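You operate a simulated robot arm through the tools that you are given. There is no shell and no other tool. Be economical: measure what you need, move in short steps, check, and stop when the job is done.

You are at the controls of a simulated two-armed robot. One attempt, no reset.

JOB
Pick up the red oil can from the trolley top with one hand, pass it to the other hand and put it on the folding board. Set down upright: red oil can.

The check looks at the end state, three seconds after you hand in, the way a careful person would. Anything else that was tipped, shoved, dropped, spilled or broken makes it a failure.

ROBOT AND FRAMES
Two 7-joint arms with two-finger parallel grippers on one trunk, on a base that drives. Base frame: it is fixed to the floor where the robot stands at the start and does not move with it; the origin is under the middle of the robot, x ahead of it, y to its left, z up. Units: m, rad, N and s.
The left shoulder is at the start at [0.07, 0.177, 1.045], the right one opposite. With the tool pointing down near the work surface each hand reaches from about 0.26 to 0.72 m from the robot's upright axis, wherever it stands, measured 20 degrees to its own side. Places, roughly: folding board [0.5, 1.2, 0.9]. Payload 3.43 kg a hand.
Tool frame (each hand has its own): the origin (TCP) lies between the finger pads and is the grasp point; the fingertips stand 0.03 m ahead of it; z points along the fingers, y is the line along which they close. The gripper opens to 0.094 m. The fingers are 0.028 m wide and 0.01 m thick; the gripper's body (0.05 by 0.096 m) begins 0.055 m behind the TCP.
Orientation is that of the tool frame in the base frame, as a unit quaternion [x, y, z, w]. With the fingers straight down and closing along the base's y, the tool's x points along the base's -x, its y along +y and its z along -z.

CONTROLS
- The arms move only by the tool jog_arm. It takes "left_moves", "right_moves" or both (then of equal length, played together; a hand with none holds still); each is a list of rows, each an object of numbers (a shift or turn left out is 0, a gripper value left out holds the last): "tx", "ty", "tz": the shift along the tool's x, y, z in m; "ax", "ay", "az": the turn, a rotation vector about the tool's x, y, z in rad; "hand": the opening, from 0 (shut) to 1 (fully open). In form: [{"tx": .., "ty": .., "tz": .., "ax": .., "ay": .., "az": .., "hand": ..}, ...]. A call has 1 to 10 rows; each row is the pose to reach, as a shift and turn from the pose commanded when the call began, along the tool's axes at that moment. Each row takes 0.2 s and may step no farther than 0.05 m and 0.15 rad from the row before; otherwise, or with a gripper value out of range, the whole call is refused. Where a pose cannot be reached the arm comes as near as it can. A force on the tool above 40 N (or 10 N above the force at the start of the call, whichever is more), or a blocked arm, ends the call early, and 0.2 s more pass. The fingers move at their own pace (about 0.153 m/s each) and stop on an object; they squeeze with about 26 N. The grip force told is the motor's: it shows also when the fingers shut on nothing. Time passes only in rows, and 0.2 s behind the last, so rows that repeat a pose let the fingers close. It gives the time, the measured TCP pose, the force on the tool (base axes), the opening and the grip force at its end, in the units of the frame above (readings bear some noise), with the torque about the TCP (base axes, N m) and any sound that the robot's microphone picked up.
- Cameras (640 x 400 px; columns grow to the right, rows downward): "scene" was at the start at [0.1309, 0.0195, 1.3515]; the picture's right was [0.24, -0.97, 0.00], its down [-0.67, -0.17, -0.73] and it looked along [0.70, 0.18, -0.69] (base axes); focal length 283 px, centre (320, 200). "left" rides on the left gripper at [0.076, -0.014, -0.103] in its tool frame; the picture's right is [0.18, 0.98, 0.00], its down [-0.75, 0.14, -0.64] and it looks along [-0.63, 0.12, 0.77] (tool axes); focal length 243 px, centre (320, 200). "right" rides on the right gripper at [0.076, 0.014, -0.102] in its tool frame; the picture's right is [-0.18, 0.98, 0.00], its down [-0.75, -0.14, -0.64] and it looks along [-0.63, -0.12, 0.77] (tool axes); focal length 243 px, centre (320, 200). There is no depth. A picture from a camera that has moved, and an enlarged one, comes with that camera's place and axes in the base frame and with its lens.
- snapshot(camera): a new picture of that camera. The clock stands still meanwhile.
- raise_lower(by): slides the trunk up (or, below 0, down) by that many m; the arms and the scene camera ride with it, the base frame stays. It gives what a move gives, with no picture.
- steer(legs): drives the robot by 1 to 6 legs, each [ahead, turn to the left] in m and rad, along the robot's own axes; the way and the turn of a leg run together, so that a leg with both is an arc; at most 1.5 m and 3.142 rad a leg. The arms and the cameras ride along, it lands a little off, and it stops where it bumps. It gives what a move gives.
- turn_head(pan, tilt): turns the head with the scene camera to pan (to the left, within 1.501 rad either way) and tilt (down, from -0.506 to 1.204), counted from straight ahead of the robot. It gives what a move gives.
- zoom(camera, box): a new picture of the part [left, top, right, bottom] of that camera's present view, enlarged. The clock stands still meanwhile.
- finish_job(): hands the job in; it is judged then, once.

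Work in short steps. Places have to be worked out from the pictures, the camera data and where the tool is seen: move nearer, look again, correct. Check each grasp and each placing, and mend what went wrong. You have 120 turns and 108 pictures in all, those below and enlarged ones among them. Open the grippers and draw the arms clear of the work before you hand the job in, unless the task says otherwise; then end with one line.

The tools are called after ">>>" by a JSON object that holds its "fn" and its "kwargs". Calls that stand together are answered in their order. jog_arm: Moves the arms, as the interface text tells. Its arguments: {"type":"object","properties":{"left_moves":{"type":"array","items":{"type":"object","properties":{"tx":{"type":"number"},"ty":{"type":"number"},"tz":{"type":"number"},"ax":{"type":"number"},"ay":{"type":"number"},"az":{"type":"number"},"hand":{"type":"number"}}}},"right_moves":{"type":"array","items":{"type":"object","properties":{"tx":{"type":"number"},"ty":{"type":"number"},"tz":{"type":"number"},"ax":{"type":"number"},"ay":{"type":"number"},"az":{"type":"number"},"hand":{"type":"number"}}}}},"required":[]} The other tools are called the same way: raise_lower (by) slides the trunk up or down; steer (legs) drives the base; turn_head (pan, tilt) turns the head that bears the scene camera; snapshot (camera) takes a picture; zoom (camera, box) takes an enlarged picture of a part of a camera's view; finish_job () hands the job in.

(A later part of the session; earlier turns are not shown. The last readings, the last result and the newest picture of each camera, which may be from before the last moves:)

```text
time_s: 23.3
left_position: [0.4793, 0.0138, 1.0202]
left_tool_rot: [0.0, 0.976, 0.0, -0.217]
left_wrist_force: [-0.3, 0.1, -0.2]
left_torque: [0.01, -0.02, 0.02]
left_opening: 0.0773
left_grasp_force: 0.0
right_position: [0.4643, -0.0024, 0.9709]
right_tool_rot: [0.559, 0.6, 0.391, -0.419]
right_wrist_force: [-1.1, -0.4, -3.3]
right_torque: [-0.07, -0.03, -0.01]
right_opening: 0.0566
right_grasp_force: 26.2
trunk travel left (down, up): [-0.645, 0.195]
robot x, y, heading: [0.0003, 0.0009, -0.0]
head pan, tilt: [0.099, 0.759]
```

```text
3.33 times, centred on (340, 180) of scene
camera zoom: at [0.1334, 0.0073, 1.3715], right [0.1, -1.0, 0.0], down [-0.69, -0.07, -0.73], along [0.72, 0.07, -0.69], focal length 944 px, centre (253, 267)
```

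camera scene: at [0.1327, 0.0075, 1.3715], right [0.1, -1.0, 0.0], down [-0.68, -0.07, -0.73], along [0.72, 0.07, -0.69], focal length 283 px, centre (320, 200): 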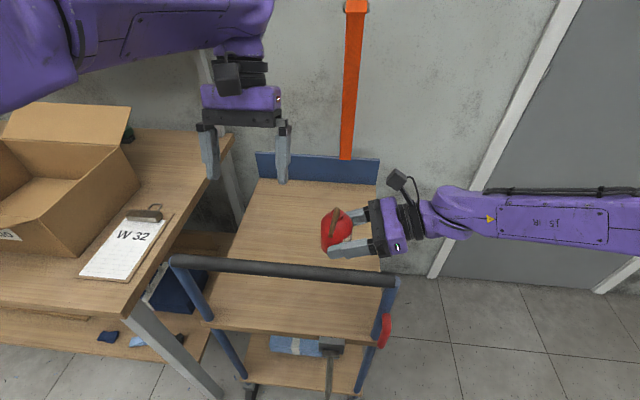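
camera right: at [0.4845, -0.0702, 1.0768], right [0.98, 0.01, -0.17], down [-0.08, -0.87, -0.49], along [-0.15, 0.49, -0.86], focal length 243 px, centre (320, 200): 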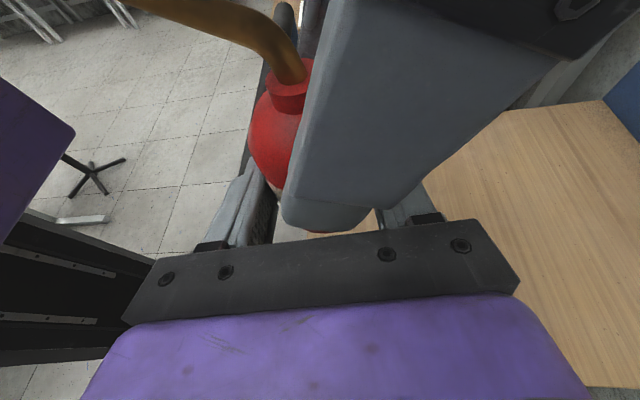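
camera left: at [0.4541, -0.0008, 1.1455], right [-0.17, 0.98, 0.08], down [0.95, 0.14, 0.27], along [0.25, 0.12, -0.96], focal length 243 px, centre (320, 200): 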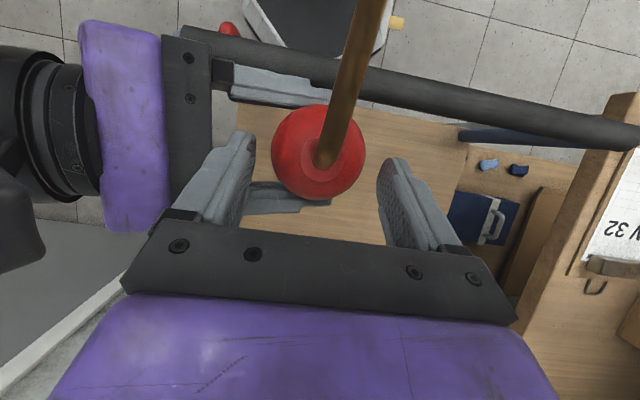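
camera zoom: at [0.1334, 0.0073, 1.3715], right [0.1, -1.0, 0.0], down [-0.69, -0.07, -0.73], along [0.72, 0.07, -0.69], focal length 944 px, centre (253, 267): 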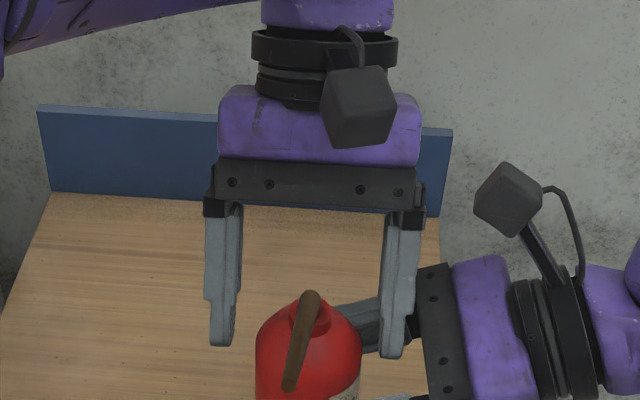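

There are still a few millimetres clear everywhere. I make the last descent to about z=0.997.

>>> {"fn": "jog_arm", "kwargs": {"left_moves": [{"tx": 0.001, "tz": 0.009}, {"tx": 0.001, "tz": 0.018}, {"tx": 0.001, "tz": 0.026}]}}

>>> {"fn": "snapshot", "kwargs": {"camera": "left"}}

>>> {"fn": "snapshot", "kwargs": {"camera": "right"}}

>>> {"fn": "zoom", "kwargs": {"camera": "scene", "box": [280, 130, 400, 250]}}

```text
time_s: 24.1
left_position: [0.4661, 0.0126, 0.9988]
left_tool_rot: [0.0, 0.977, 0.0, -0.215]
left_wrist_force: [0.3, -0.2, -0.5]
left_torque: [-0.02, 0.01, -0.02]
left_opening: 0.0771
left_grasp_force: 0.1
right_position: [0.4649, -0.0015, 0.9707]
right_tool_rot: [0.559, 0.6, 0.39, -0.419]
right_wrist_force: [-0.2, -0.2, -3.3]
right_torque: [-0.02, 0.0, -0.03]
right_opening: 0.0563
right_grasp_force: 25.3
trunk travel left (down, up): [-0.645, 0.195]
robot x, y, heading: [-0.0009, -0.0003, -0.001]
head pan, tilt: [0.099, 0.759]
```

```text
70 pictures are left
camera left: at [0.4416, -0.0013, 1.1226], right [-0.17, 0.98, 0.08], down [0.95, 0.14, 0.27], along [0.25, 0.12, -0.96], focal length 243 px, centre (320, 200)
```

left: 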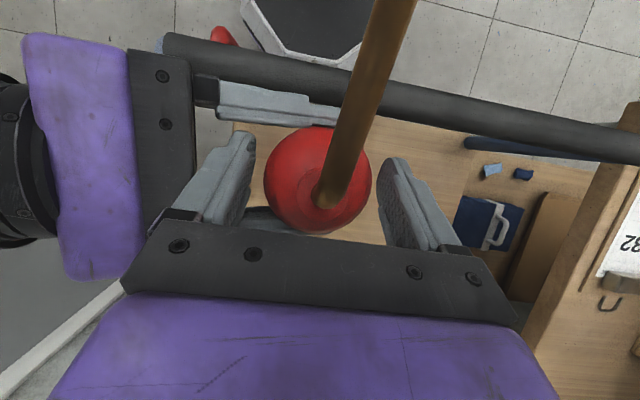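

```text
69 pictures are left
camera right: at [0.4846, -0.0703, 1.0767], right [0.98, 0.01, -0.17], down [-0.08, -0.87, -0.49], along [-0.15, 0.49, -0.86], focal length 243 px, centre (320, 200)
```

right: 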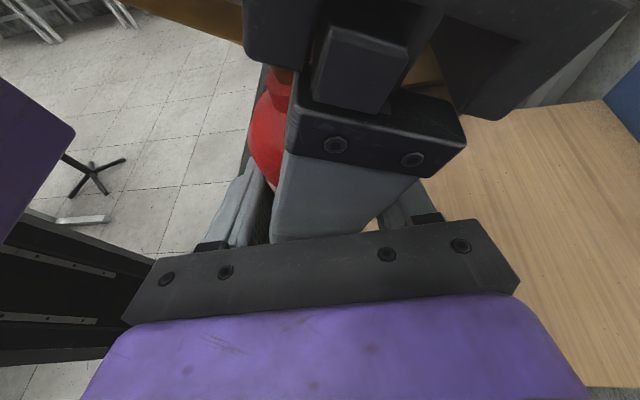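

```text
3.33 times, centred on (340, 190) of scene
camera zoom: at [0.1335, 0.0072, 1.3714], right [0.1, -1.0, 0.0], down [-0.69, -0.07, -0.72], along [0.72, 0.07, -0.69], focal length 944 px, centre (253, 233)
```

zoom: 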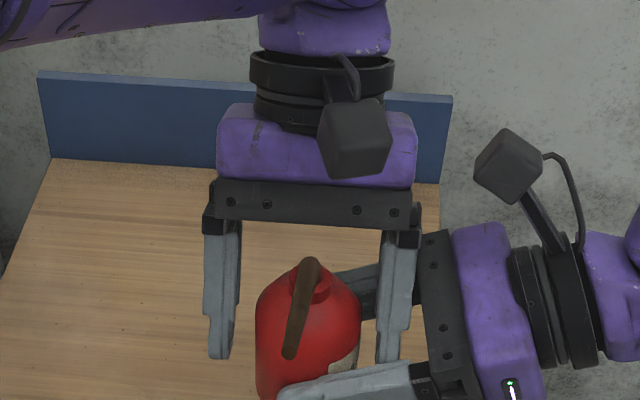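

The can sits between the left fingers, tips about 0.03 m above its base. I close the left hand while the right still holds.

>>> {"fn": "jog_arm", "kwargs": {"left_moves": [{"hand": 0.7}, {"hand": 0.55}, {"hand": 0.4}, {"hand": 0.3}, {"hand": 0.3}]}}

>>> {"fn": "snapshot", "kwargs": {"camera": "left"}}

>>> {"fn": "zoom", "kwargs": {"camera": "scene", "box": [280, 150, 400, 270]}}

```text
time_s: 25.3
left_position: [0.4678, 0.0125, 0.9978]
left_tool_rot: [0.0, 0.977, 0.0, -0.215]
left_wrist_force: [3.5, -6.7, 0.1]
left_torque: [-0.12, -0.19, 0.16]
left_opening: 0.0585
left_grasp_force: 25.9
right_position: [0.4646, -0.0006, 0.9706]
right_tool_rot: [0.557, 0.601, 0.39, -0.42]
right_wrist_force: [-3.0, 5.5, -1.5]
right_torque: [-0.11, 0.04, -0.07]
right_opening: 0.0564
right_grasp_force: 25.8
trunk travel left (down, up): [-0.645, 0.195]
robot x, y, heading: [0.0019, 0.0012, -0.003]
head pan, tilt: [0.099, 0.759]
```

```text
67 pictures are left
camera left: at [0.4416, -0.0015, 1.1228], right [-0.17, 0.98, 0.08], down [0.95, 0.14, 0.27], along [0.25, 0.12, -0.96], focal length 243 px, centre (320, 200)
```

left: 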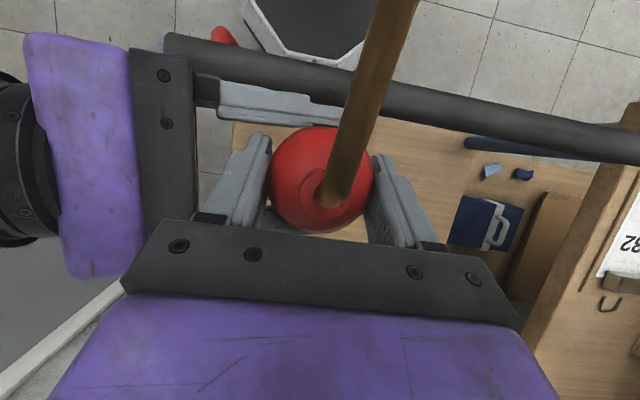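

```text
3.33 times, centred on (340, 210) of scene
camera zoom: at [0.1334, 0.0073, 1.3715], right [0.1, -1.0, 0.0], down [-0.69, -0.07, -0.73], along [0.72, 0.07, -0.69], focal length 944 px, centre (253, 167)
```

zoom: 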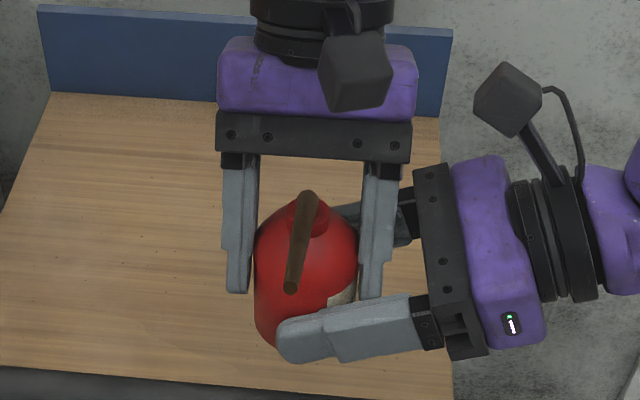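

Both hands hold the can and the left gripped at 0.0585 m. I open the right hand in place and check that the left holds.

>>> {"fn": "jog_arm", "kwargs": {"right_moves": [{"hand": 0.65}, {"hand": 0.75}, {"hand": 0.9}, {"hand": 0.9}]}}

>>> {"fn": "snapshot", "kwargs": {"camera": "left"}}

>>> {"fn": "zoom", "kwargs": {"camera": "scene", "box": [280, 150, 400, 270]}}

```text
time_s: 26.3
left_position: [0.4658, 0.0134, 0.9982]
left_tool_rot: [0.0, 0.977, 0.0, -0.215]
left_wrist_force: [0.8, -0.7, 0.4]
left_torque: [0.02, 0.0, -0.01]
left_opening: 0.0584
left_grasp_force: 26.1
right_position: [0.4638, -0.0012, 0.9705]
right_tool_rot: [0.559, 0.6, 0.39, -0.419]
right_wrist_force: [0.7, -0.7, -0.1]
right_torque: [-0.02, -0.01, 0.02]
right_opening: 0.0845
right_grasp_force: 0.1
trunk travel left (down, up): [-0.645, 0.195]
robot x, y, heading: [-0.0029, -0.0012, -0.001]
head pan, tilt: [0.099, 0.759]
```

```text
65 pictures are left
camera left: at [0.4416, -0.0013, 1.1227], right [-0.17, 0.98, 0.08], down [0.95, 0.14, 0.27], along [0.25, 0.12, -0.96], focal length 243 px, centre (320, 200)
```

left: 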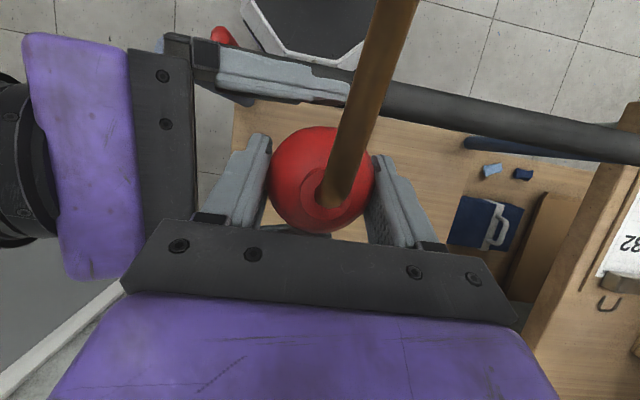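

```text
3.33 times, centred on (340, 210) of scene
camera zoom: at [0.1334, 0.0073, 1.3715], right [0.1, -1.0, 0.0], down [-0.69, -0.07, -0.73], along [0.72, 0.07, -0.69], focal length 944 px, centre (253, 167)
```

zoom: 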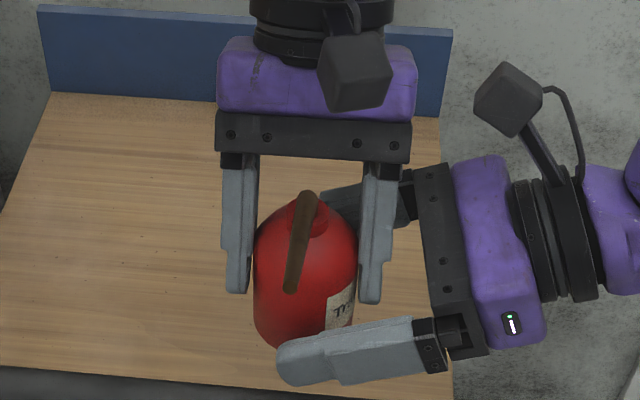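

The right fingers are clear of the can and the left keeps its grip. I withdraw the right hand straight back along its own axis.

>>> {"fn": "jog_arm", "kwargs": {"right_moves": [{"tz": -0.02}, {"tz": -0.05}, {"tz": -0.09}, {"tz": -0.13}]}}

>>> {"fn": "snapshot", "kwargs": {"camera": "right"}}

>>> {"fn": "snapshot", "kwargs": {"camera": "scene"}}

```text
time_s: 27.3
left_position: [0.4665, 0.0118, 0.9977]
left_tool_rot: [0.0, 0.976, 0.001, -0.216]
left_wrist_force: [0.0, 0.5, 0.1]
left_torque: [0.02, -0.02, 0.03]
left_opening: 0.0585
left_grasp_force: 25.8
right_position: [0.4734, -0.1226, 1.0136]
right_tool_rot: [0.558, 0.6, 0.391, -0.42]
right_wrist_force: [0.2, -0.5, -0.1]
right_torque: [0.0, 0.02, 0.03]
right_opening: 0.0847
right_grasp_force: 0.1
trunk travel left (down, up): [-0.645, 0.195]
robot x, y, heading: [0.0004, -0.001, -0.003]
head pan, tilt: [0.099, 0.759]
```

```text
63 pictures are left
camera right: at [0.4937, -0.1918, 1.1202], right [0.98, 0.01, -0.17], down [-0.08, -0.87, -0.49], along [-0.15, 0.49, -0.86], focal length 243 px, centre (320, 200)
```

right: 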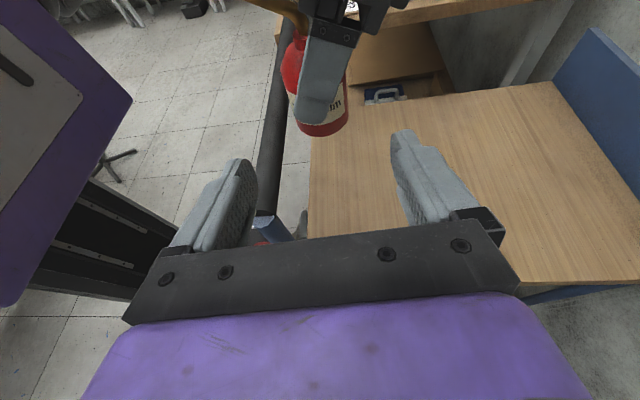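

```text
62 pictures are left
camera scene: at [0.1328, 0.0062, 1.3715], right [0.1, -1.0, 0.0], down [-0.68, -0.07, -0.73], along [0.72, 0.07, -0.69], focal length 283 px, centre (320, 200)
```

scene: 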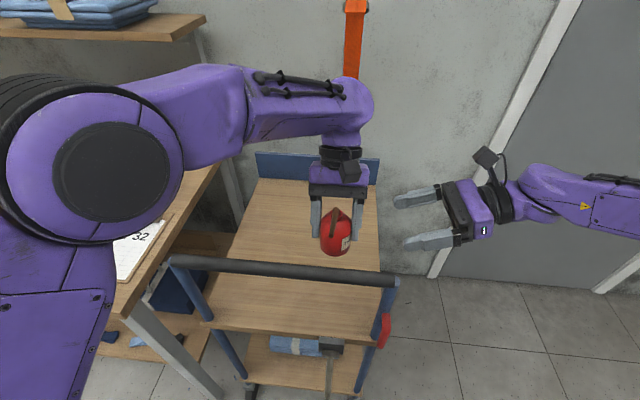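

The handover is done: the left hand holds the can alone, upright. Now I look left for the board and at the floor space.

>>> {"fn": "turn_head", "kwargs": {"pan": 1.0, "tilt": 0.45}}

>>> {"fn": "snapshot", "kwargs": {"camera": "scene"}}

>>> {"fn": "turn_head", "kwargs": {"pan": 1.5, "tilt": 0.6}}

>>> {"fn": "snapshot", "kwargs": {"camera": "scene"}}

```text
time_s: 28.5
left_position: [0.4679, 0.0125, 0.9972]
left_tool_rot: [0.0, 0.977, 0.0, -0.215]
left_wrist_force: [0.4, -0.1, -0.7]
left_torque: [0.0, 0.0, 0.0]
left_opening: 0.0582
left_grasp_force: 26.2
right_position: [0.4737, -0.1211, 1.0139]
right_tool_rot: [0.559, 0.599, 0.391, -0.419]
right_wrist_force: [0.0, 0.0, 0.0]
right_torque: [0.03, 0.0, -0.02]
right_opening: 0.0844
right_grasp_force: 0.1
trunk travel left (down, up): [-0.645, 0.195]
robot x, y, heading: [0.0015, 0.0002, -0.002]
head pan, tilt: [1.0, 0.45]
```

```text
61 pictures are left
camera scene: at [0.1011, 0.0764, 1.3986], right [0.84, -0.54, 0.0], down [-0.24, -0.37, -0.9], along [0.49, 0.76, -0.44], focal length 283 px, centre (320, 200)
```

scene: 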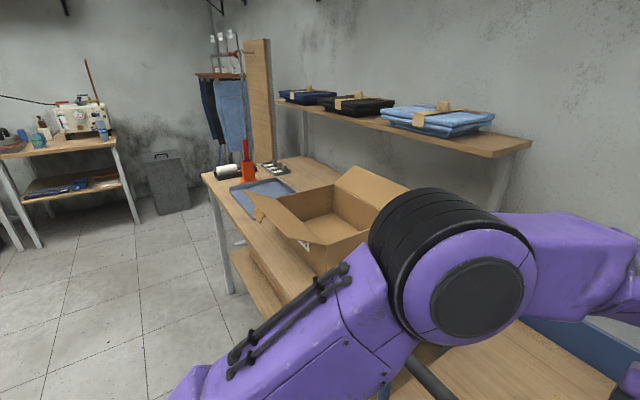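

```text
time_s: 29.4
left_position: [0.4674, 0.0131, 0.9986]
left_tool_rot: [0.001, 0.976, 0.0, -0.216]
left_wrist_force: [0.8, 0.1, 0.2]
left_torque: [-0.01, -0.02, -0.02]
left_opening: 0.0584
left_grasp_force: 26.2
right_position: [0.474, -0.1216, 1.014]
right_tool_rot: [0.558, 0.6, 0.39, -0.42]
right_wrist_force: [0.2, 0.1, 0.0]
right_torque: [0.01, -0.03, 0.03]
right_opening: 0.0847
right_grasp_force: 0.0
trunk travel left (down, up): [-0.645, 0.195]
robot x, y, heading: [0.0006, -0.0024, -0.002]
head pan, tilt: [1.499, 0.6]
```

```text
60 pictures are left
camera scene: at [0.0578, 0.0872, 1.3851], right [1.0, -0.07, 0.0], down [-0.04, -0.56, -0.83], along [0.06, 0.82, -0.56], focal length 283 px, centre (320, 200)
```

scene: 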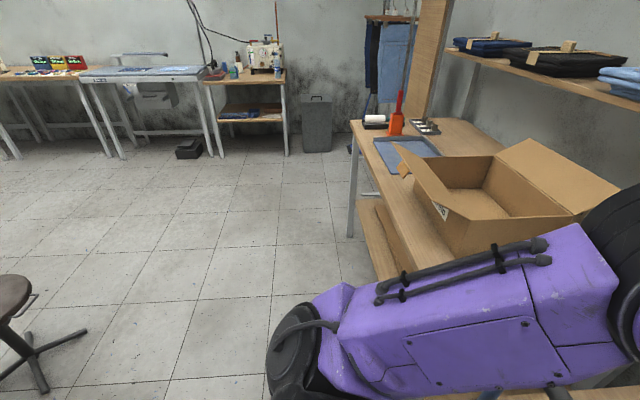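

The folding board is the grey-blue flat piece behind the box, near [0.5, 1.15] on a bench whose front edge is at x≈0.3. I plan to back off, turn left, drive along the bench and face the board. I'll check the board close up and the space to my right and behind.

>>> {"fn": "zoom", "kwargs": {"camera": "scene", "box": [340, 80, 520, 200]}}

>>> {"fn": "turn_head", "kwargs": {"pan": -1.5, "tilt": 0.6}}

>>> {"fn": "snapshot", "kwargs": {"camera": "scene"}}

```text
3.33 times, centred on (430, 140) of scene
camera zoom: at [0.0578, 0.0872, 1.3851], right [1.0, -0.07, 0.0], down [-0.04, -0.56, -0.83], along [0.06, 0.82, -0.56], focal length 944 px, centre (-47, 400)
```

zoom: 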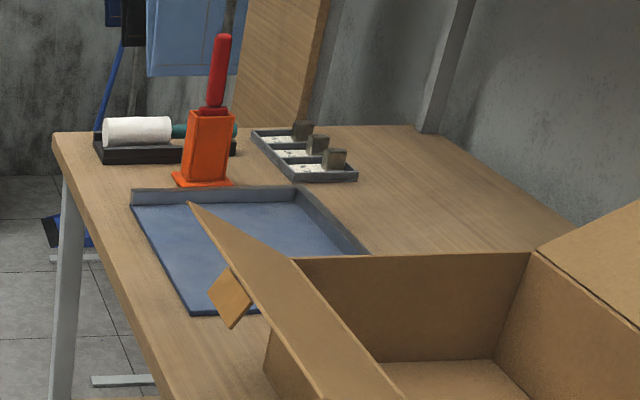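

```text
time_s: 32.0
left_position: [0.4665, 0.0132, 0.9985]
left_tool_rot: [0.0, 0.976, 0.0, -0.216]
left_wrist_force: [-0.4, 0.4, 0.6]
left_torque: [-0.03, 0.01, -0.01]
left_opening: 0.0581
left_grasp_force: 25.9
right_position: [0.4745, -0.1207, 1.0127]
right_tool_rot: [0.559, 0.6, 0.391, -0.419]
right_wrist_force: [0.2, 0.4, 0.7]
right_torque: [0.01, 0.03, -0.03]
right_opening: 0.0847
right_grasp_force: 0.0
trunk travel left (down, up): [-0.645, 0.195]
robot x, y, heading: [-0.0022, -0.0013, 0.007]
head pan, tilt: [-1.499, 0.6]
```

```text
58 pictures are left
camera scene: at [0.0577, -0.0892, 1.3851], right [-1.0, -0.07, 0.0], down [-0.04, 0.56, -0.82], along [0.06, -0.82, -0.57], focal length 283 px, centre (320, 200)
```

scene: 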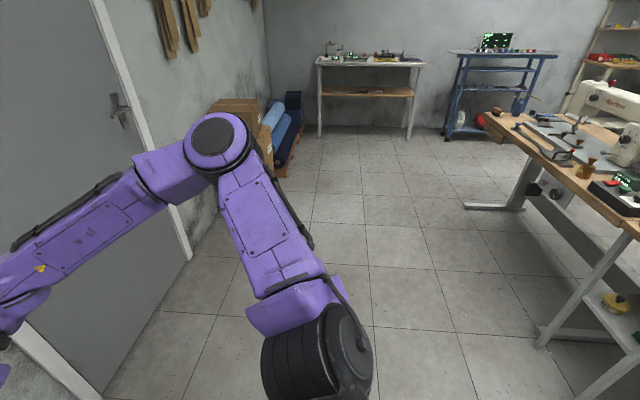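

The board is a shallow tray with its surface at roughly x 0.37–0.61, y 0.94–1.25, and clear. Behind me there's a table with its edge near x=-0.85, so I'll back up only 0.28 m. First I tuck the right hand back and up, and raise the trunk.

>>> {"fn": "jog_arm", "kwargs": {"right_moves": [{"tx": 0.014, "ty": -0.026, "tz": -0.016}, {"tx": 0.028, "ty": -0.052, "tz": -0.033}, {"tx": 0.042, "ty": -0.078, "tz": -0.049}, {"tx": 0.056, "ty": -0.104, "tz": -0.066}, {"tx": 0.07, "ty": -0.13, "tz": -0.082}, {"tx": 0.084, "ty": -0.155, "tz": -0.098}, {"tx": 0.098, "ty": -0.181, "tz": -0.115}, {"tx": 0.112, "ty": -0.207, "tz": -0.131}]}}

>>> {"fn": "raise_lower", "kwargs": {"by": 0.17}}

>>> {"fn": "turn_head", "kwargs": {"pan": 0.0, "tilt": 0.7}}

>>> {"fn": "snapshot", "kwargs": {"camera": "scene"}}

```text
time_s: 33.8
left_position: [0.466, 0.0133, 0.9982]
left_tool_rot: [0.0, 0.977, 0.0, -0.214]
left_wrist_force: [0.6, 0.1, 0.5]
left_torque: [-0.05, 0.0, 0.02]
left_opening: 0.0586
left_grasp_force: 25.9
right_position: [0.2709, -0.2207, 1.1666]
right_tool_rot: [0.559, 0.599, 0.391, -0.419]
right_wrist_force: [-0.3, 0.0, 0.2]
right_torque: [0.01, 0.0, -0.01]
right_opening: 0.0849
right_grasp_force: 0.1
trunk travel left (down, up): [-0.645, 0.195]
robot x, y, heading: [-0.0011, 0.0004, 0.002]
head pan, tilt: [-1.499, 0.6]
```

```text
time_s: 35.8
left_position: [0.4663, 0.0126, 1.1678]
left_tool_rot: [-0.001, 0.977, -0.001, -0.215]
left_wrist_force: [-0.6, -0.7, -2.6]
left_torque: [0.01, 0.0, -0.03]
left_opening: 0.0583
left_grasp_force: 26.7
right_position: [0.273, -0.2214, 1.336]
right_tool_rot: [0.558, 0.6, 0.39, -0.42]
right_wrist_force: [0.7, -0.6, -0.3]
right_torque: [0.03, 0.0, 0.01]
right_opening: 0.0848
right_grasp_force: 0.1
trunk travel left (down, up): [-0.815, 0.025]
robot x, y, heading: [0.0009, 0.0019, 0.005]
head pan, tilt: [-1.499, 0.6]
```

```text
time_s: 37.4
left_position: [0.4663, 0.0135, 1.1684]
left_tool_rot: [0.0, 0.976, 0.0, -0.216]
left_wrist_force: [0.0, 0.5, -3.3]
left_torque: [0.02, -0.03, 0.01]
left_opening: 0.0582
left_grasp_force: 26.2
right_position: [0.2707, -0.2219, 1.3368]
right_tool_rot: [0.559, 0.6, 0.391, -0.419]
right_wrist_force: [-0.1, -0.2, 0.3]
right_torque: [0.0, -0.03, -0.01]
right_opening: 0.0846
right_grasp_force: 0.0
trunk travel left (down, up): [-0.815, 0.025]
robot x, y, heading: [0.0016, 0.001, -0.004]
head pan, tilt: [0.0, 0.7]
```

```text
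57 pictures are left
camera scene: at [0.1363, -0.0012, 1.5464], right [0.0, -1.0, 0.0], down [-0.64, 0.0, -0.76], along [0.76, 0.0, -0.64], focal length 283 px, centre (320, 200)
```

scene: 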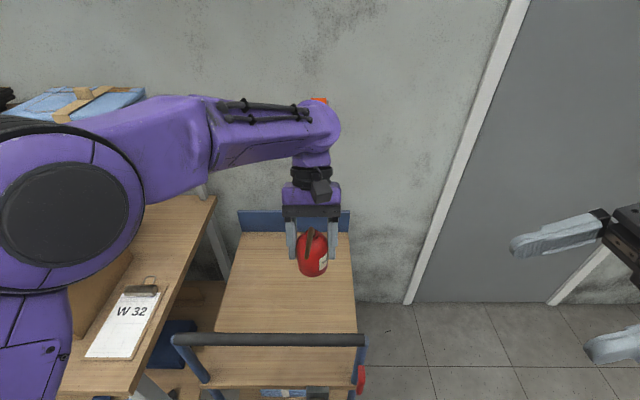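

The can sits firm in the left hand, its weight showing again at about 3 N. I back up 0.28 m.

>>> {"fn": "steer", "kwargs": {"legs": [[-0.28, 0]]}}

```text
time_s: 39.3
left_position: [0.1832, 0.0135, 1.1676]
left_tool_rot: [0.0, 0.976, 0.0, -0.216]
left_wrist_force: [-0.4, 0.0, -2.6]
left_torque: [0.03, -0.01, -0.01]
left_opening: 0.0582
left_grasp_force: 25.5
right_position: [-0.0101, -0.2209, 1.337]
right_tool_rot: [0.559, 0.599, 0.39, -0.42]
right_wrist_force: [-0.4, 0.5, 0.4]
right_torque: [0.0, 0.01, 0.02]
right_opening: 0.0845
right_grasp_force: 0.0
trunk travel left (down, up): [-0.815, 0.025]
robot x, y, heading: [-0.2806, 0.0007, 0.002]
head pan, tilt: [0.0, 0.7]
```

Backed up cleanly. Now I turn left a quarter turn and look along the aisle.

>>> {"fn": "steer", "kwargs": {"legs": [[0, 0.8], [0, 0.77]]}}

>>> {"fn": "snapshot", "kwargs": {"camera": "scene"}}

```text
time_s: 43.8
left_position: [-0.2908, 0.4669, 1.1677]
left_tool_rot: [-0.687, 0.694, -0.152, -0.154]
left_wrist_force: [-0.9, 1.0, -0.5]
left_torque: [0.04, -0.03, -0.02]
left_opening: 0.0282
left_grasp_force: 0.0
right_position: [-0.0589, 0.2695, 1.3357]
right_tool_rot: [-0.024, 0.819, -0.016, -0.574]
right_wrist_force: [0.0, 0.7, -0.5]
right_torque: [0.0, 0.01, -0.04]
right_opening: 0.0847
right_grasp_force: 0.1
trunk travel left (down, up): [-0.815, 0.025]
robot x, y, heading: [-0.2887, 0.0006, 1.56]
head pan, tilt: [0.0, 0.7]
```

```text
56 pictures are left
camera scene: at [-0.2806, 0.1342, 1.5465], right [1.0, -0.01, 0.0], down [-0.01, -0.64, -0.76], along [0.01, 0.76, -0.64], focal length 283 px, centre (320, 200)
```

scene: 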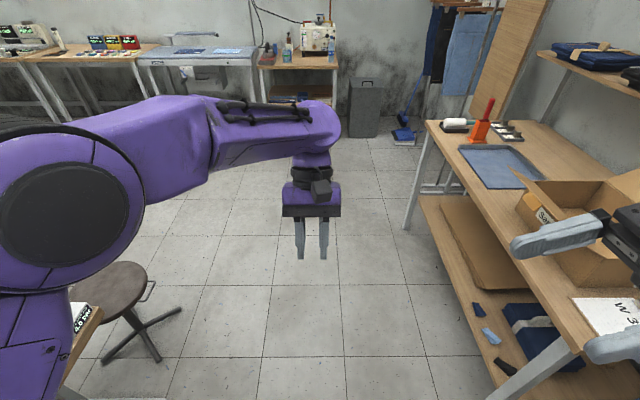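

The can is gone: the left fingers have closed onto nothing, so it slipped out during the turn. I look for it on the floor and the nearby surfaces.

>>> {"fn": "turn_head", "kwargs": {"pan": -1.0, "tilt": 0.9}}

>>> {"fn": "snapshot", "kwargs": {"camera": "scene"}}

>>> {"fn": "snapshot", "kwargs": {"camera": "left"}}

>>> {"fn": "turn_head", "kwargs": {"pan": -0.2, "tilt": 1.15}}

>>> {"fn": "snapshot", "kwargs": {"camera": "scene"}}

```text
time_s: 45.1
left_position: [-0.2921, 0.4664, 1.1688]
left_tool_rot: [-0.685, 0.696, -0.151, -0.154]
left_wrist_force: [0.1, 0.4, 0.4]
left_torque: [-0.03, 0.01, 0.0]
left_opening: 0.0281
left_grasp_force: 0.0
right_position: [-0.059, 0.269, 1.3376]
right_tool_rot: [-0.025, 0.819, -0.017, -0.572]
right_wrist_force: [-0.2, 0.8, 0.5]
right_torque: [0.02, 0.0, 0.01]
right_opening: 0.0847
right_grasp_force: 0.1
trunk travel left (down, up): [-0.815, 0.025]
robot x, y, heading: [-0.2853, -0.0009, 1.558]
head pan, tilt: [-1.0, 0.901]
```

```text
55 pictures are left
camera scene: at [-0.2181, 0.0895, 1.5303], right [0.53, -0.85, 0.0], down [-0.66, -0.42, -0.62], along [0.53, 0.33, -0.78], focal length 283 px, centre (320, 200)
```

scene: 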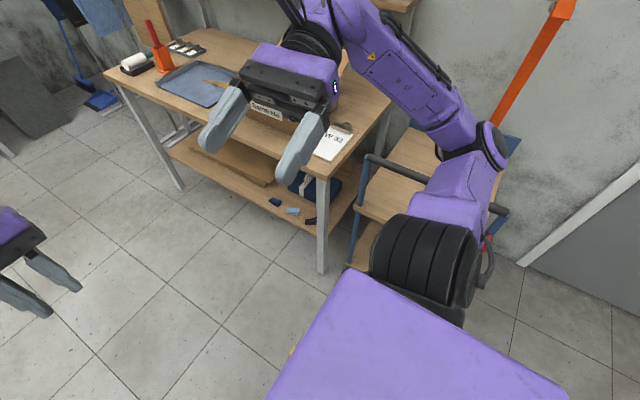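

```text
54 pictures are left
camera left: at [-0.2768, 0.44, 1.2927], right [-0.98, -0.15, 0.08], down [-0.13, 0.96, 0.27], along [-0.11, 0.25, -0.96], focal length 243 px, centre (320, 200)
```

left: 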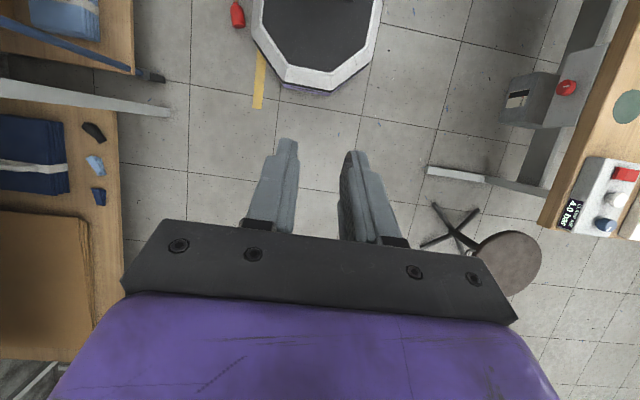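

```text
time_s: 46.2
left_position: [-0.2909, 0.4672, 1.1677]
left_tool_rot: [-0.686, 0.695, -0.152, -0.154]
left_wrist_force: [-1.0, 0.1, 0.2]
left_torque: [-0.01, 0.02, -0.01]
left_opening: 0.0284
left_grasp_force: 0.0
right_position: [-0.0589, 0.2692, 1.3357]
right_tool_rot: [-0.024, 0.819, -0.017, -0.573]
right_wrist_force: [0.4, 0.7, -0.3]
right_torque: [-0.01, 0.0, 0.01]
right_opening: 0.0844
right_grasp_force: 0.0
trunk travel left (down, up): [-0.815, 0.025]
robot x, y, heading: [-0.283, -0.0014, 1.559]
head pan, tilt: [-0.201, 1.15]
```

```text
53 pictures are left
camera scene: at [-0.2694, 0.1076, 1.5134], right [0.98, -0.21, 0.0], down [-0.19, -0.89, -0.41], along [0.09, 0.4, -0.91], focal length 283 px, centre (320, 200)
```

scene: 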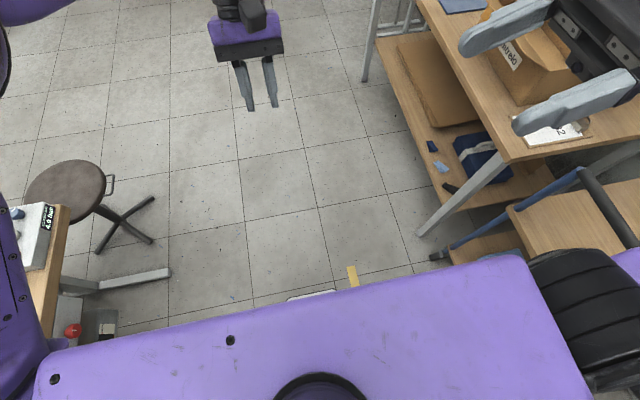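

The left camera shows a red object on the floor next to the base, near [0.07, -0.02]. I enlarge it.

>>> {"fn": "zoom", "kwargs": {"camera": "left", "box": [180, 0, 300, 70]}}

```text
5.33 times, centred on (240, 35) of left
camera zoom: at [-0.2767, 0.44, 1.2928], right [-0.98, -0.15, 0.08], down [-0.13, 0.96, 0.27], along [-0.11, 0.25, -0.96], focal length 1294 px, centre (747, 1080)
```

zoom: 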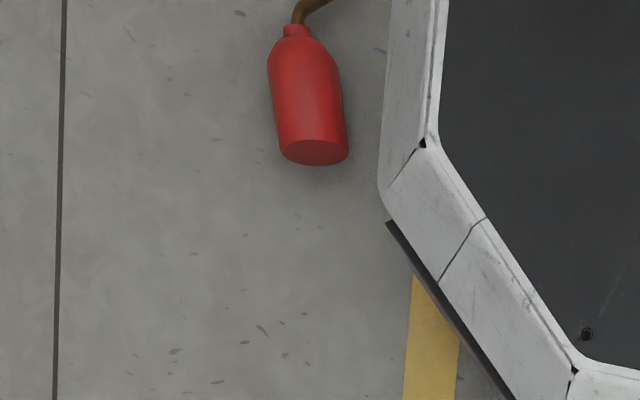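

The can lies on its side beside the base, intact, with its cap toward -y. The top grip probably caught the sloping shoulder and slid off in the turn. I can turn right on the spot, since the front of the base has a shorter radius than the can's distance. That will put the can in front of me.

>>> {"fn": "steer", "kwargs": {"legs": [[0, -0.6], [0, -0.6], [0, -0.6]]}}

>>> {"fn": "turn_head", "kwargs": {"pan": 0.2, "tilt": 1.2}}

>>> {"fn": "snapshot", "kwargs": {"camera": "scene"}}

>>> {"fn": "snapshot", "kwargs": {"camera": "left"}}

```text
time_s: 51.6
left_position: [0.1726, -0.0995, 1.1678]
left_tool_rot: [0.118, 0.969, 0.027, -0.214]
left_wrist_force: [0.1, 0.0, -0.1]
left_torque: [0.01, 0.03, -0.01]
left_opening: 0.0284
left_grasp_force: 0.0
right_position: [-0.0741, -0.2794, 1.3371]
right_tool_rot: [0.627, 0.528, 0.438, -0.369]
right_wrist_force: [0.6, 0.2, -0.4]
right_torque: [0.01, 0.0, 0.03]
right_opening: 0.0846
right_grasp_force: 0.0
trunk travel left (down, up): [-0.815, 0.025]
robot x, y, heading: [-0.2844, 0.0013, -0.243]
head pan, tilt: [-0.201, 1.15]
```

```text
time_s: 52.4
left_position: [0.1719, -0.099, 1.168]
left_tool_rot: [0.118, 0.97, 0.026, -0.213]
left_wrist_force: [0.8, 0.5, 1.0]
left_torque: [0.04, -0.01, -0.02]
left_opening: 0.0283
left_grasp_force: 0.1
right_position: [-0.0734, -0.2807, 1.3376]
right_tool_rot: [0.626, 0.528, 0.439, -0.37]
right_wrist_force: [1.6, 0.7, -0.1]
right_torque: [-0.01, -0.01, 0.05]
right_opening: 0.0845
right_grasp_force: 0.0
trunk travel left (down, up): [-0.815, 0.025]
robot x, y, heading: [-0.2882, -0.0001, -0.243]
head pan, tilt: [0.201, 1.201]
```

```text
51 pictures are left
camera scene: at [-0.1786, -0.0158, 1.5105], right [-0.04, -1.0, 0.0], down [-0.93, 0.04, -0.36], along [0.36, -0.02, -0.93], focal length 283 px, centre (320, 200)
```

scene: 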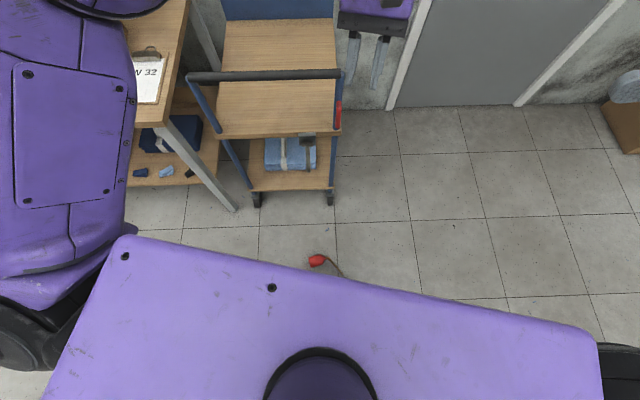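

```text
50 pictures are left
camera left: at [0.1443, -0.1075, 1.2928], right [0.07, 0.99, 0.08], down [0.96, -0.09, 0.27], along [0.27, 0.05, -0.96], focal length 243 px, centre (320, 200)
```

left: 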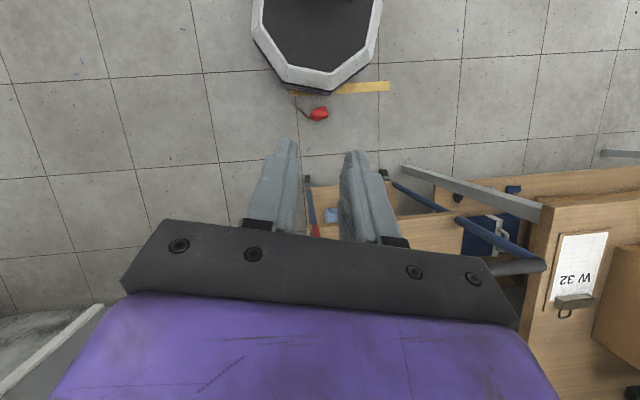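

The can is now ahead at about [0.06, -0.02]. I back up 0.1 m for working room and look closer.

>>> {"fn": "steer", "kwargs": {"legs": [[-0.1, 0]]}}

>>> {"fn": "snapshot", "kwargs": {"camera": "left"}}

>>> {"fn": "zoom", "kwargs": {"camera": "scene", "box": [280, 190, 380, 260]}}

```text
time_s: 53.6
left_position: [0.0733, -0.0736, 1.1676]
left_tool_rot: [0.118, 0.969, 0.026, -0.215]
left_wrist_force: [-0.2, 0.3, 1.2]
left_torque: [0.03, 0.01, 0.01]
left_opening: 0.0282
left_grasp_force: 0.0
right_position: [-0.1711, -0.2552, 1.3362]
right_tool_rot: [0.626, 0.528, 0.438, -0.371]
right_wrist_force: [0.7, 0.1, 0.2]
right_torque: [0.02, 0.01, 0.02]
right_opening: 0.0848
right_grasp_force: 0.0
trunk travel left (down, up): [-0.815, 0.025]
robot x, y, heading: [-0.3813, 0.025, -0.242]
head pan, tilt: [0.201, 1.201]
```

```text
49 pictures are left
camera left: at [0.0458, -0.0822, 1.2921], right [0.07, 0.99, 0.08], down [0.96, -0.09, 0.26], along [0.27, 0.06, -0.96], focal length 243 px, centre (320, 200)
```

left: 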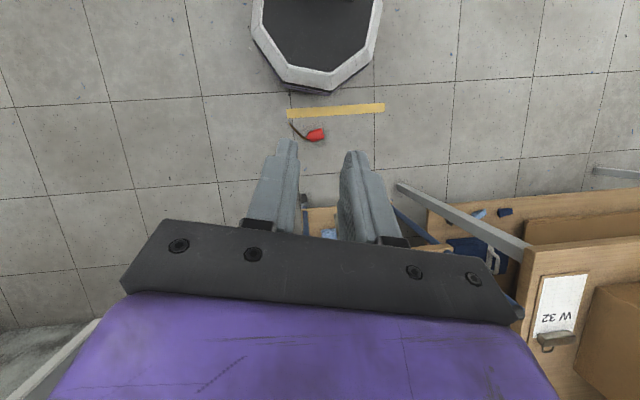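

```text
5.71 times, centred on (330, 225) of scene
camera zoom: at [-0.277, 0.009, 1.5103], right [-0.04, -1.0, 0.0], down [-0.93, 0.04, -0.36], along [0.36, -0.01, -0.93], focal length 1618 px, centre (263, 57)
```

zoom: 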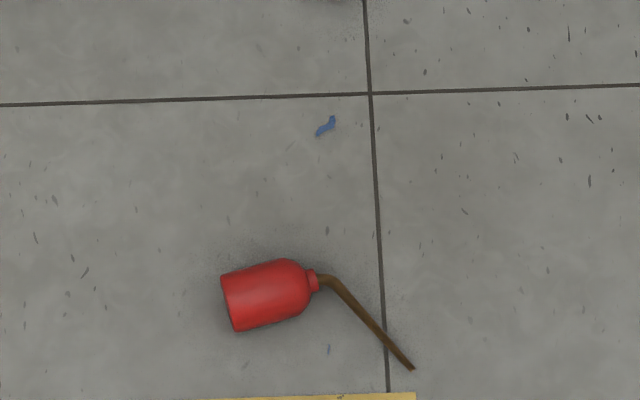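

The can's body centre is near [0.06, -0.005], with its cap pointing along about (0.2, -0.98) and the spout lying flat. I'll grip the cylinder from above with the left hand, fingers across its axis. Turning the wrist then stands it upright with the hand at its side. First I untilt and yaw the left hand.

>>> {"fn": "jog_arm", "kwargs": {"left_moves": [{"ay": -0.145, "hand": 1.0}, {"ay": -0.29}, {"ay": -0.436}]}}

>>> {"fn": "jog_arm", "kwargs": {"left_moves": [{"az": -0.15}, {"az": -0.3}, {"az": -0.45}, {"az": -0.6}, {"az": -0.75}, {"az": -0.9}, {"az": -1.05}, {"az": -1.2}, {"az": -1.35}, {"az": -1.5}]}}

>>> {"fn": "jog_arm", "kwargs": {"left_moves": [{"az": -0.13}, {"az": -0.26}, {"az": -0.39}, {"az": -0.516}]}}

```text
time_s: 54.4
left_position: [0.0706, -0.0741, 1.1679]
left_tool_rot: [0.121, 0.993, 0.0, 0.003]
left_wrist_force: [-0.4, 0.1, -0.4]
left_torque: [0.0, -0.02, 0.0]
left_opening: 0.094
left_grasp_force: 0.1
right_position: [-0.1754, -0.2553, 1.3362]
right_tool_rot: [0.627, 0.528, 0.439, -0.368]
right_wrist_force: [-0.9, -0.5, 0.4]
right_torque: [-0.04, -0.01, -0.03]
right_opening: 0.0848
right_grasp_force: 0.1
trunk travel left (down, up): [-0.815, 0.025]
robot x, y, heading: [-0.3849, 0.0274, -0.24]
head pan, tilt: [0.201, 1.201]
```

```text
time_s: 56.6
left_position: [0.0758, -0.0709, 1.1769]
left_tool_rot: [-0.594, 0.804, -0.012, -0.013]
left_wrist_force: [0.3, -0.3, -0.2]
left_torque: [0.04, 0.01, 0.02]
left_opening: 0.0941
left_grasp_force: 0.2
right_position: [-0.1738, -0.2555, 1.337]
right_tool_rot: [0.627, 0.528, 0.438, -0.369]
right_wrist_force: [-0.2, 0.4, -0.1]
right_torque: [-0.01, -0.02, 0.01]
right_opening: 0.0844
right_grasp_force: 0.1
trunk travel left (down, up): [-0.815, 0.025]
robot x, y, heading: [-0.38, 0.0281, -0.241]
head pan, tilt: [0.201, 1.201]
```

```text
time_s: 57.6
left_position: [0.0759, -0.0716, 1.1771]
left_tool_rot: [0.779, -0.626, 0.01, 0.017]
left_wrist_force: [-0.3, 0.0, 0.1]
left_torque: [-0.01, 0.02, 0.0]
left_opening: 0.0938
left_grasp_force: 0.0
right_position: [-0.1738, -0.2547, 1.3371]
right_tool_rot: [0.627, 0.528, 0.438, -0.369]
right_wrist_force: [0.4, -0.1, -0.1]
right_torque: [-0.01, -0.01, 0.0]
right_opening: 0.0847
right_grasp_force: 0.1
trunk travel left (down, up): [-0.815, 0.025]
robot x, y, heading: [-0.3795, 0.0257, -0.237]
head pan, tilt: [0.201, 1.201]
```

The yaw is on target: tool x lies along the can's cap direction. Now I lower the trunk in two stages.

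>>> {"fn": "raise_lower", "kwargs": {"by": -0.4}}

>>> {"fn": "raise_lower", "kwargs": {"by": -0.38}}

>>> {"fn": "snapshot", "kwargs": {"camera": "left"}}

>>> {"fn": "snapshot", "kwargs": {"camera": "scene"}}

```text
time_s: 61.4
left_position: [0.0743, -0.0725, 0.7782]
left_tool_rot: [0.779, -0.626, 0.01, 0.017]
left_wrist_force: [0.5, -0.1, 0.1]
left_torque: [0.02, -0.01, 0.01]
left_opening: 0.094
left_grasp_force: 0.0
right_position: [-0.1728, -0.255, 0.9366]
right_tool_rot: [0.626, 0.529, 0.438, -0.37]
right_wrist_force: [-0.8, -0.6, 0.3]
right_torque: [0.0, -0.01, 0.01]
right_opening: 0.0846
right_grasp_force: 0.0
trunk travel left (down, up): [-0.415, 0.425]
robot x, y, heading: [-0.3855, 0.0244, -0.236]
head pan, tilt: [0.201, 1.201]
```

```text
time_s: 65.1
left_position: [0.0769, -0.0713, 0.3973]
left_tool_rot: [0.78, -0.626, 0.008, 0.017]
left_wrist_force: [0.5, -0.3, 0.4]
left_torque: [0.01, 0.02, -0.02]
left_opening: 0.0942
left_grasp_force: 0.1
right_position: [-0.1733, -0.2543, 0.556]
right_tool_rot: [0.627, 0.528, 0.438, -0.369]
right_wrist_force: [-0.5, -0.5, -0.1]
right_torque: [0.01, 0.0, 0.0]
right_opening: 0.0846
right_grasp_force: 0.0
trunk travel left (down, up): [-0.035, 0.805]
robot x, y, heading: [-0.3837, 0.0266, -0.242]
head pan, tilt: [0.201, 1.201]
```

```text
47 pictures are left
camera left: at [0.1076, -0.1391, 0.5025], right [-0.92, -0.39, 0.02], down [-0.29, 0.73, 0.62], along [-0.26, 0.56, -0.79], focal length 243 px, centre (320, 200)
```

left: 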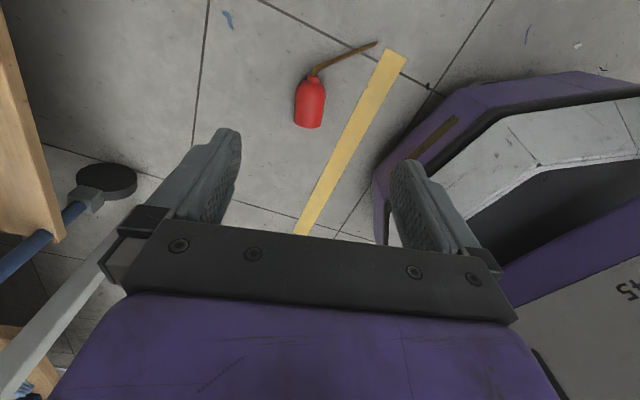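

```text
46 pictures are left
camera scene: at [-0.2788, 0.0096, 0.7305], right [-0.04, -1.0, 0.0], down [-0.93, 0.04, -0.36], along [0.36, -0.01, -0.93], focal length 283 px, centre (320, 200)
```

scene: 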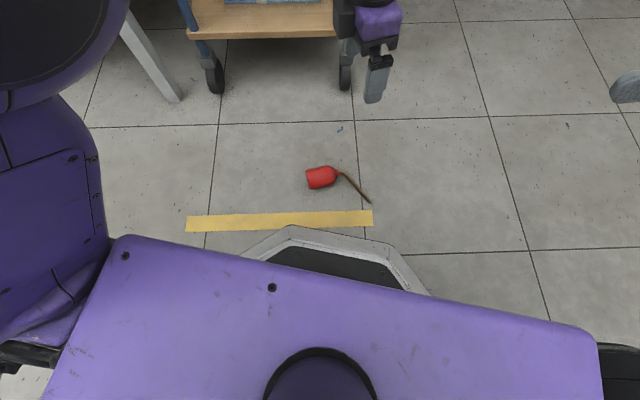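

The left camera gives the body's centre at [0.056, -0.005] with the same axis direction. I lower the hand to a standoff and lean it about 22° over the cap side.

>>> {"fn": "jog_arm", "kwargs": {"left_moves": [{"tx": -0.005, "tz": 0.041, "ay": -0.07}, {"tx": -0.01, "tz": 0.082, "ay": -0.14}, {"tx": -0.015, "ty": 0.001, "tz": 0.123, "ay": -0.21}, {"tx": -0.021, "ty": 0.001, "tz": 0.165, "ay": -0.28}, {"tx": -0.026, "ty": 0.002, "tz": 0.206, "ay": -0.35}, {"tx": -0.031, "ty": 0.002, "tz": 0.247, "ay": -0.42}]}}

>>> {"fn": "snapshot", "kwargs": {"camera": "left"}}

>>> {"fn": "snapshot", "kwargs": {"camera": "scene"}}

```text
time_s: 66.5
left_position: [0.0868, -0.0019, 0.1519]
left_tool_rot: [0.759, -0.62, -0.158, -0.118]
left_wrist_force: [0.5, 0.8, -0.1]
left_torque: [0.03, 0.02, 0.01]
left_opening: 0.0941
left_grasp_force: 0.0
left hand out of reach, approached as far as the arm can: row 5, 6
right_position: [-0.1736, -0.2555, 0.5574]
right_tool_rot: [0.627, 0.527, 0.439, -0.369]
right_wrist_force: [-0.6, -0.8, -0.7]
right_torque: [-0.02, 0.01, 0.0]
right_opening: 0.0846
right_grasp_force: 0.0
trunk travel left (down, up): [-0.035, 0.805]
robot x, y, heading: [-0.3825, 0.0254, -0.238]
head pan, tilt: [0.201, 1.201]
```

```text
45 pictures are left
camera left: at [0.1253, -0.1065, 0.2164], right [-0.93, -0.37, -0.06], down [-0.22, 0.41, 0.89], along [-0.3, 0.83, -0.46], focal length 243 px, centre (320, 200)
```

left: 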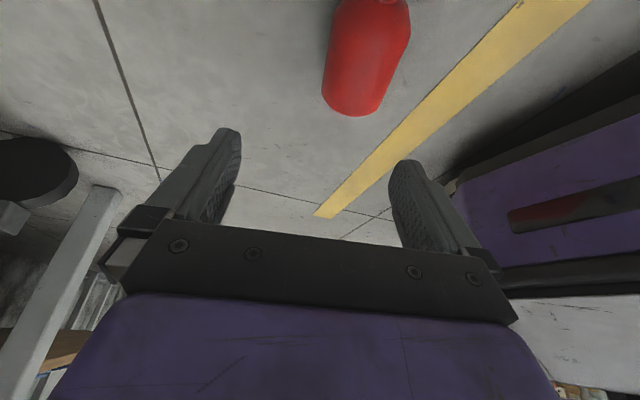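

```text
44 pictures are left
camera scene: at [-0.279, 0.0096, 0.7306], right [-0.04, -1.0, 0.0], down [-0.93, 0.04, -0.36], along [0.36, -0.01, -0.93], focal length 283 px, centre (320, 200)
```

scene: 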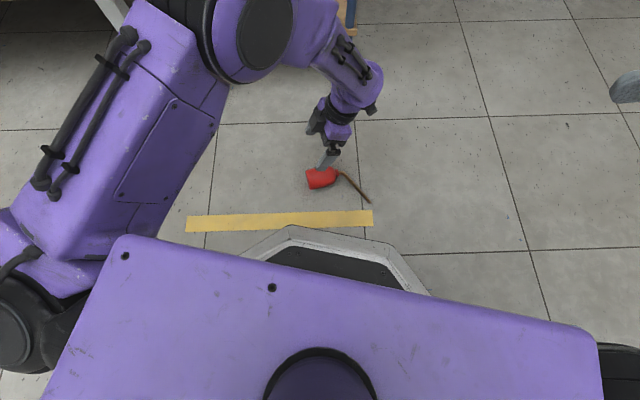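

The lean is right at 22°, but this far across the body the left arm ran short. I'll raise up a little and re-park the base about 0.28 m to the -y side, so the can sits to my left and needs less wrist yaw.

>>> {"fn": "raise_lower", "kwargs": {"by": 0.35}}

>>> {"fn": "steer", "kwargs": {"legs": [[0, -0.67], [0, -0.66], [0.28, 0], [0, 0.6], [0, 0.6], [0, 0.47]]}}

>>> {"fn": "turn_head", "kwargs": {"pan": 0.4, "tilt": 1.2}}

>>> {"fn": "snapshot", "kwargs": {"camera": "scene"}}

```text
time_s: 69.9
left_position: [0.0885, -0.001, 0.5026]
left_tool_rot: [0.76, -0.619, -0.159, -0.118]
left_wrist_force: [1.0, 1.3, -0.7]
left_torque: [0.0, -0.02, -0.02]
left_opening: 0.094
left_grasp_force: 0.0
right_position: [-0.1734, -0.2547, 0.9055]
right_tool_rot: [0.627, 0.527, 0.439, -0.37]
right_wrist_force: [-0.3, 0.9, -0.2]
right_torque: [0.02, 0.0, 0.01]
right_opening: 0.0847
right_grasp_force: 0.1
trunk travel left (down, up): [-0.385, 0.455]
robot x, y, heading: [-0.3865, 0.0259, -0.236]
head pan, tilt: [0.201, 1.201]
```

```text
time_s: 73.7
left_position: [-0.2525, -0.3569, 0.4985]
left_tool_rot: [-0.292, 0.94, 0.083, 0.157]
left_wrist_force: [0.1, -3.4, 0.2]
left_torque: [0.15, 0.02, 0.02]
left_opening: 0.094
left_grasp_force: 0.1
right_position: [-0.5972, -0.1718, 0.9021]
right_tool_rot: [0.811, 0.099, 0.576, 0.031]
right_wrist_force: [-8.7, 3.0, -2.2]
right_torque: [-0.19, -0.45, -0.46]
right_opening: 0.0845
right_grasp_force: 0.2
trunk travel left (down, up): [-0.385, 0.455]
robot x, y, heading: [-0.3816, 0.0253, -1.481]
head pan, tilt: [0.201, 1.201]
stopped in leg 2: the robot was blocked; the commanded pose is now the measured one
```

```text
time_s: 74.4
left_position: [-0.2492, -0.3636, 0.4918]
left_tool_rot: [-0.289, 0.938, 0.087, 0.168]
left_wrist_force: [-0.6, -0.8, -0.7]
left_torque: [0.0, -0.01, -0.02]
left_opening: 0.094
left_grasp_force: 0.1
right_position: [-0.5969, -0.1863, 0.9006]
right_tool_rot: [0.811, 0.106, 0.575, 0.025]
right_wrist_force: [0.6, -0.5, 0.4]
right_torque: [0.03, -0.01, -0.03]
right_opening: 0.0848
right_grasp_force: 0.0
trunk travel left (down, up): [-0.385, 0.455]
robot x, y, heading: [-0.3812, 0.0218, -1.479]
head pan, tilt: [0.4, 1.201]
```

```text
43 pictures are left
camera scene: at [-0.3501, -0.0768, 1.0798], right [-0.88, -0.47, 0.0], down [-0.44, 0.82, -0.36], along [0.17, -0.32, -0.93], focal length 283 px, centre (320, 200)
```

scene: 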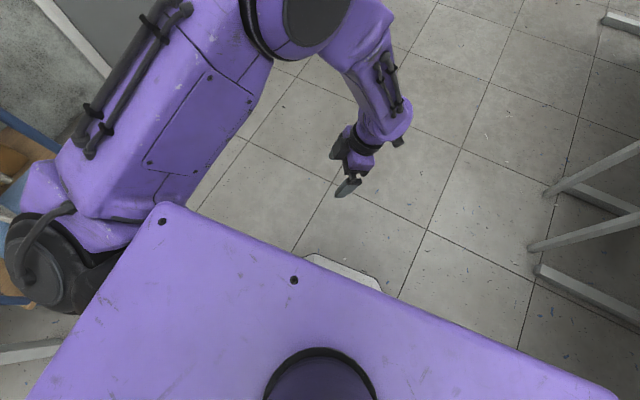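

The right arm touched something on my right, probably the table behind. I look at what it met before moving anything.

>>> {"fn": "turn_head", "kwargs": {"pan": -1.2, "tilt": 0.7}}

>>> {"fn": "snapshot", "kwargs": {"camera": "scene"}}

>>> {"fn": "snapshot", "kwargs": {"camera": "right"}}

```text
time_s: 76.1
left_position: [-0.2511, -0.3699, 0.4835]
left_tool_rot: [-0.296, 0.935, 0.103, 0.169]
left_wrist_force: [-0.5, 0.2, 0.2]
left_torque: [-0.02, 0.02, -0.02]
left_opening: 0.0941
left_grasp_force: 0.0
right_position: [-0.6045, -0.2016, 0.8962]
right_tool_rot: [0.809, 0.097, 0.58, 0.016]
right_wrist_force: [0.4, -0.2, -0.2]
right_torque: [0.02, -0.03, -0.04]
right_opening: 0.0844
right_grasp_force: 0.0
trunk travel left (down, up): [-0.385, 0.455]
robot x, y, heading: [-0.3811, 0.0255, -1.453]
head pan, tilt: [-1.201, 0.7]
```

```text
42 pictures are left
camera scene: at [-0.4588, -0.0931, 1.1133], right [-0.47, 0.88, 0.02], down [0.58, 0.32, -0.75], along [-0.67, -0.34, -0.66], focal length 283 px, centre (320, 200)
```

scene: 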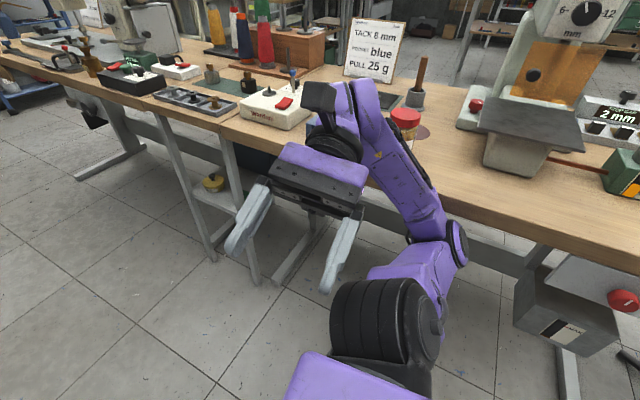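

```text
41 pictures are left
camera right: at [-0.6749, -0.21, 1.0011], right [0.08, -1.0, -0.04], down [-0.86, -0.05, -0.51], along [0.51, 0.07, -0.86], focal length 243 px, centre (320, 200)
```

right: 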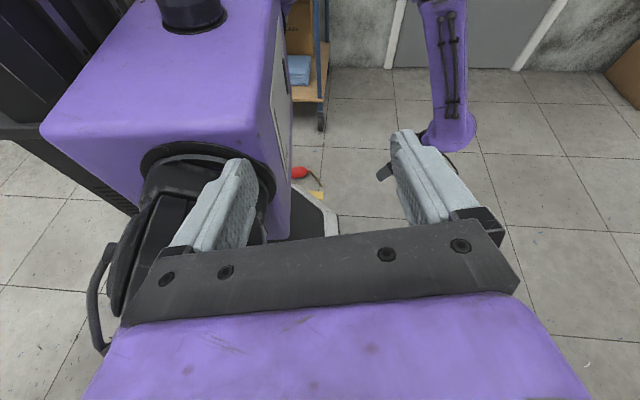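

The right wrist hangs over that table's edge by a white box and a red-capped jar. I enlarge it to see what it touches.

>>> {"fn": "zoom", "kwargs": {"camera": "scene", "box": [220, 60, 480, 240]}}

```text
2.22 times, centred on (350, 150) of scene
camera zoom: at [-0.4588, -0.0931, 1.1133], right [-0.47, 0.88, 0.02], down [0.58, 0.32, -0.75], along [-0.67, -0.34, -0.66], focal length 629 px, centre (253, 311)
```

zoom: 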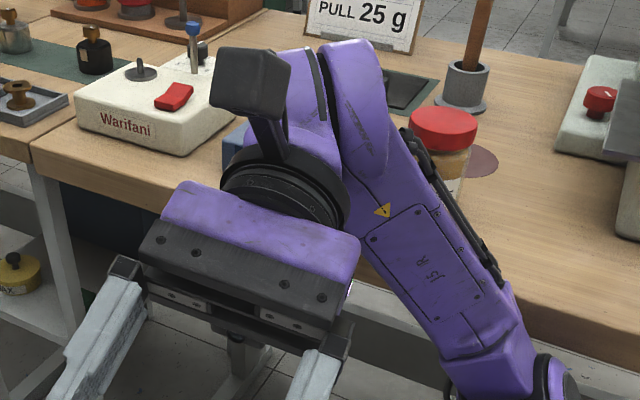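

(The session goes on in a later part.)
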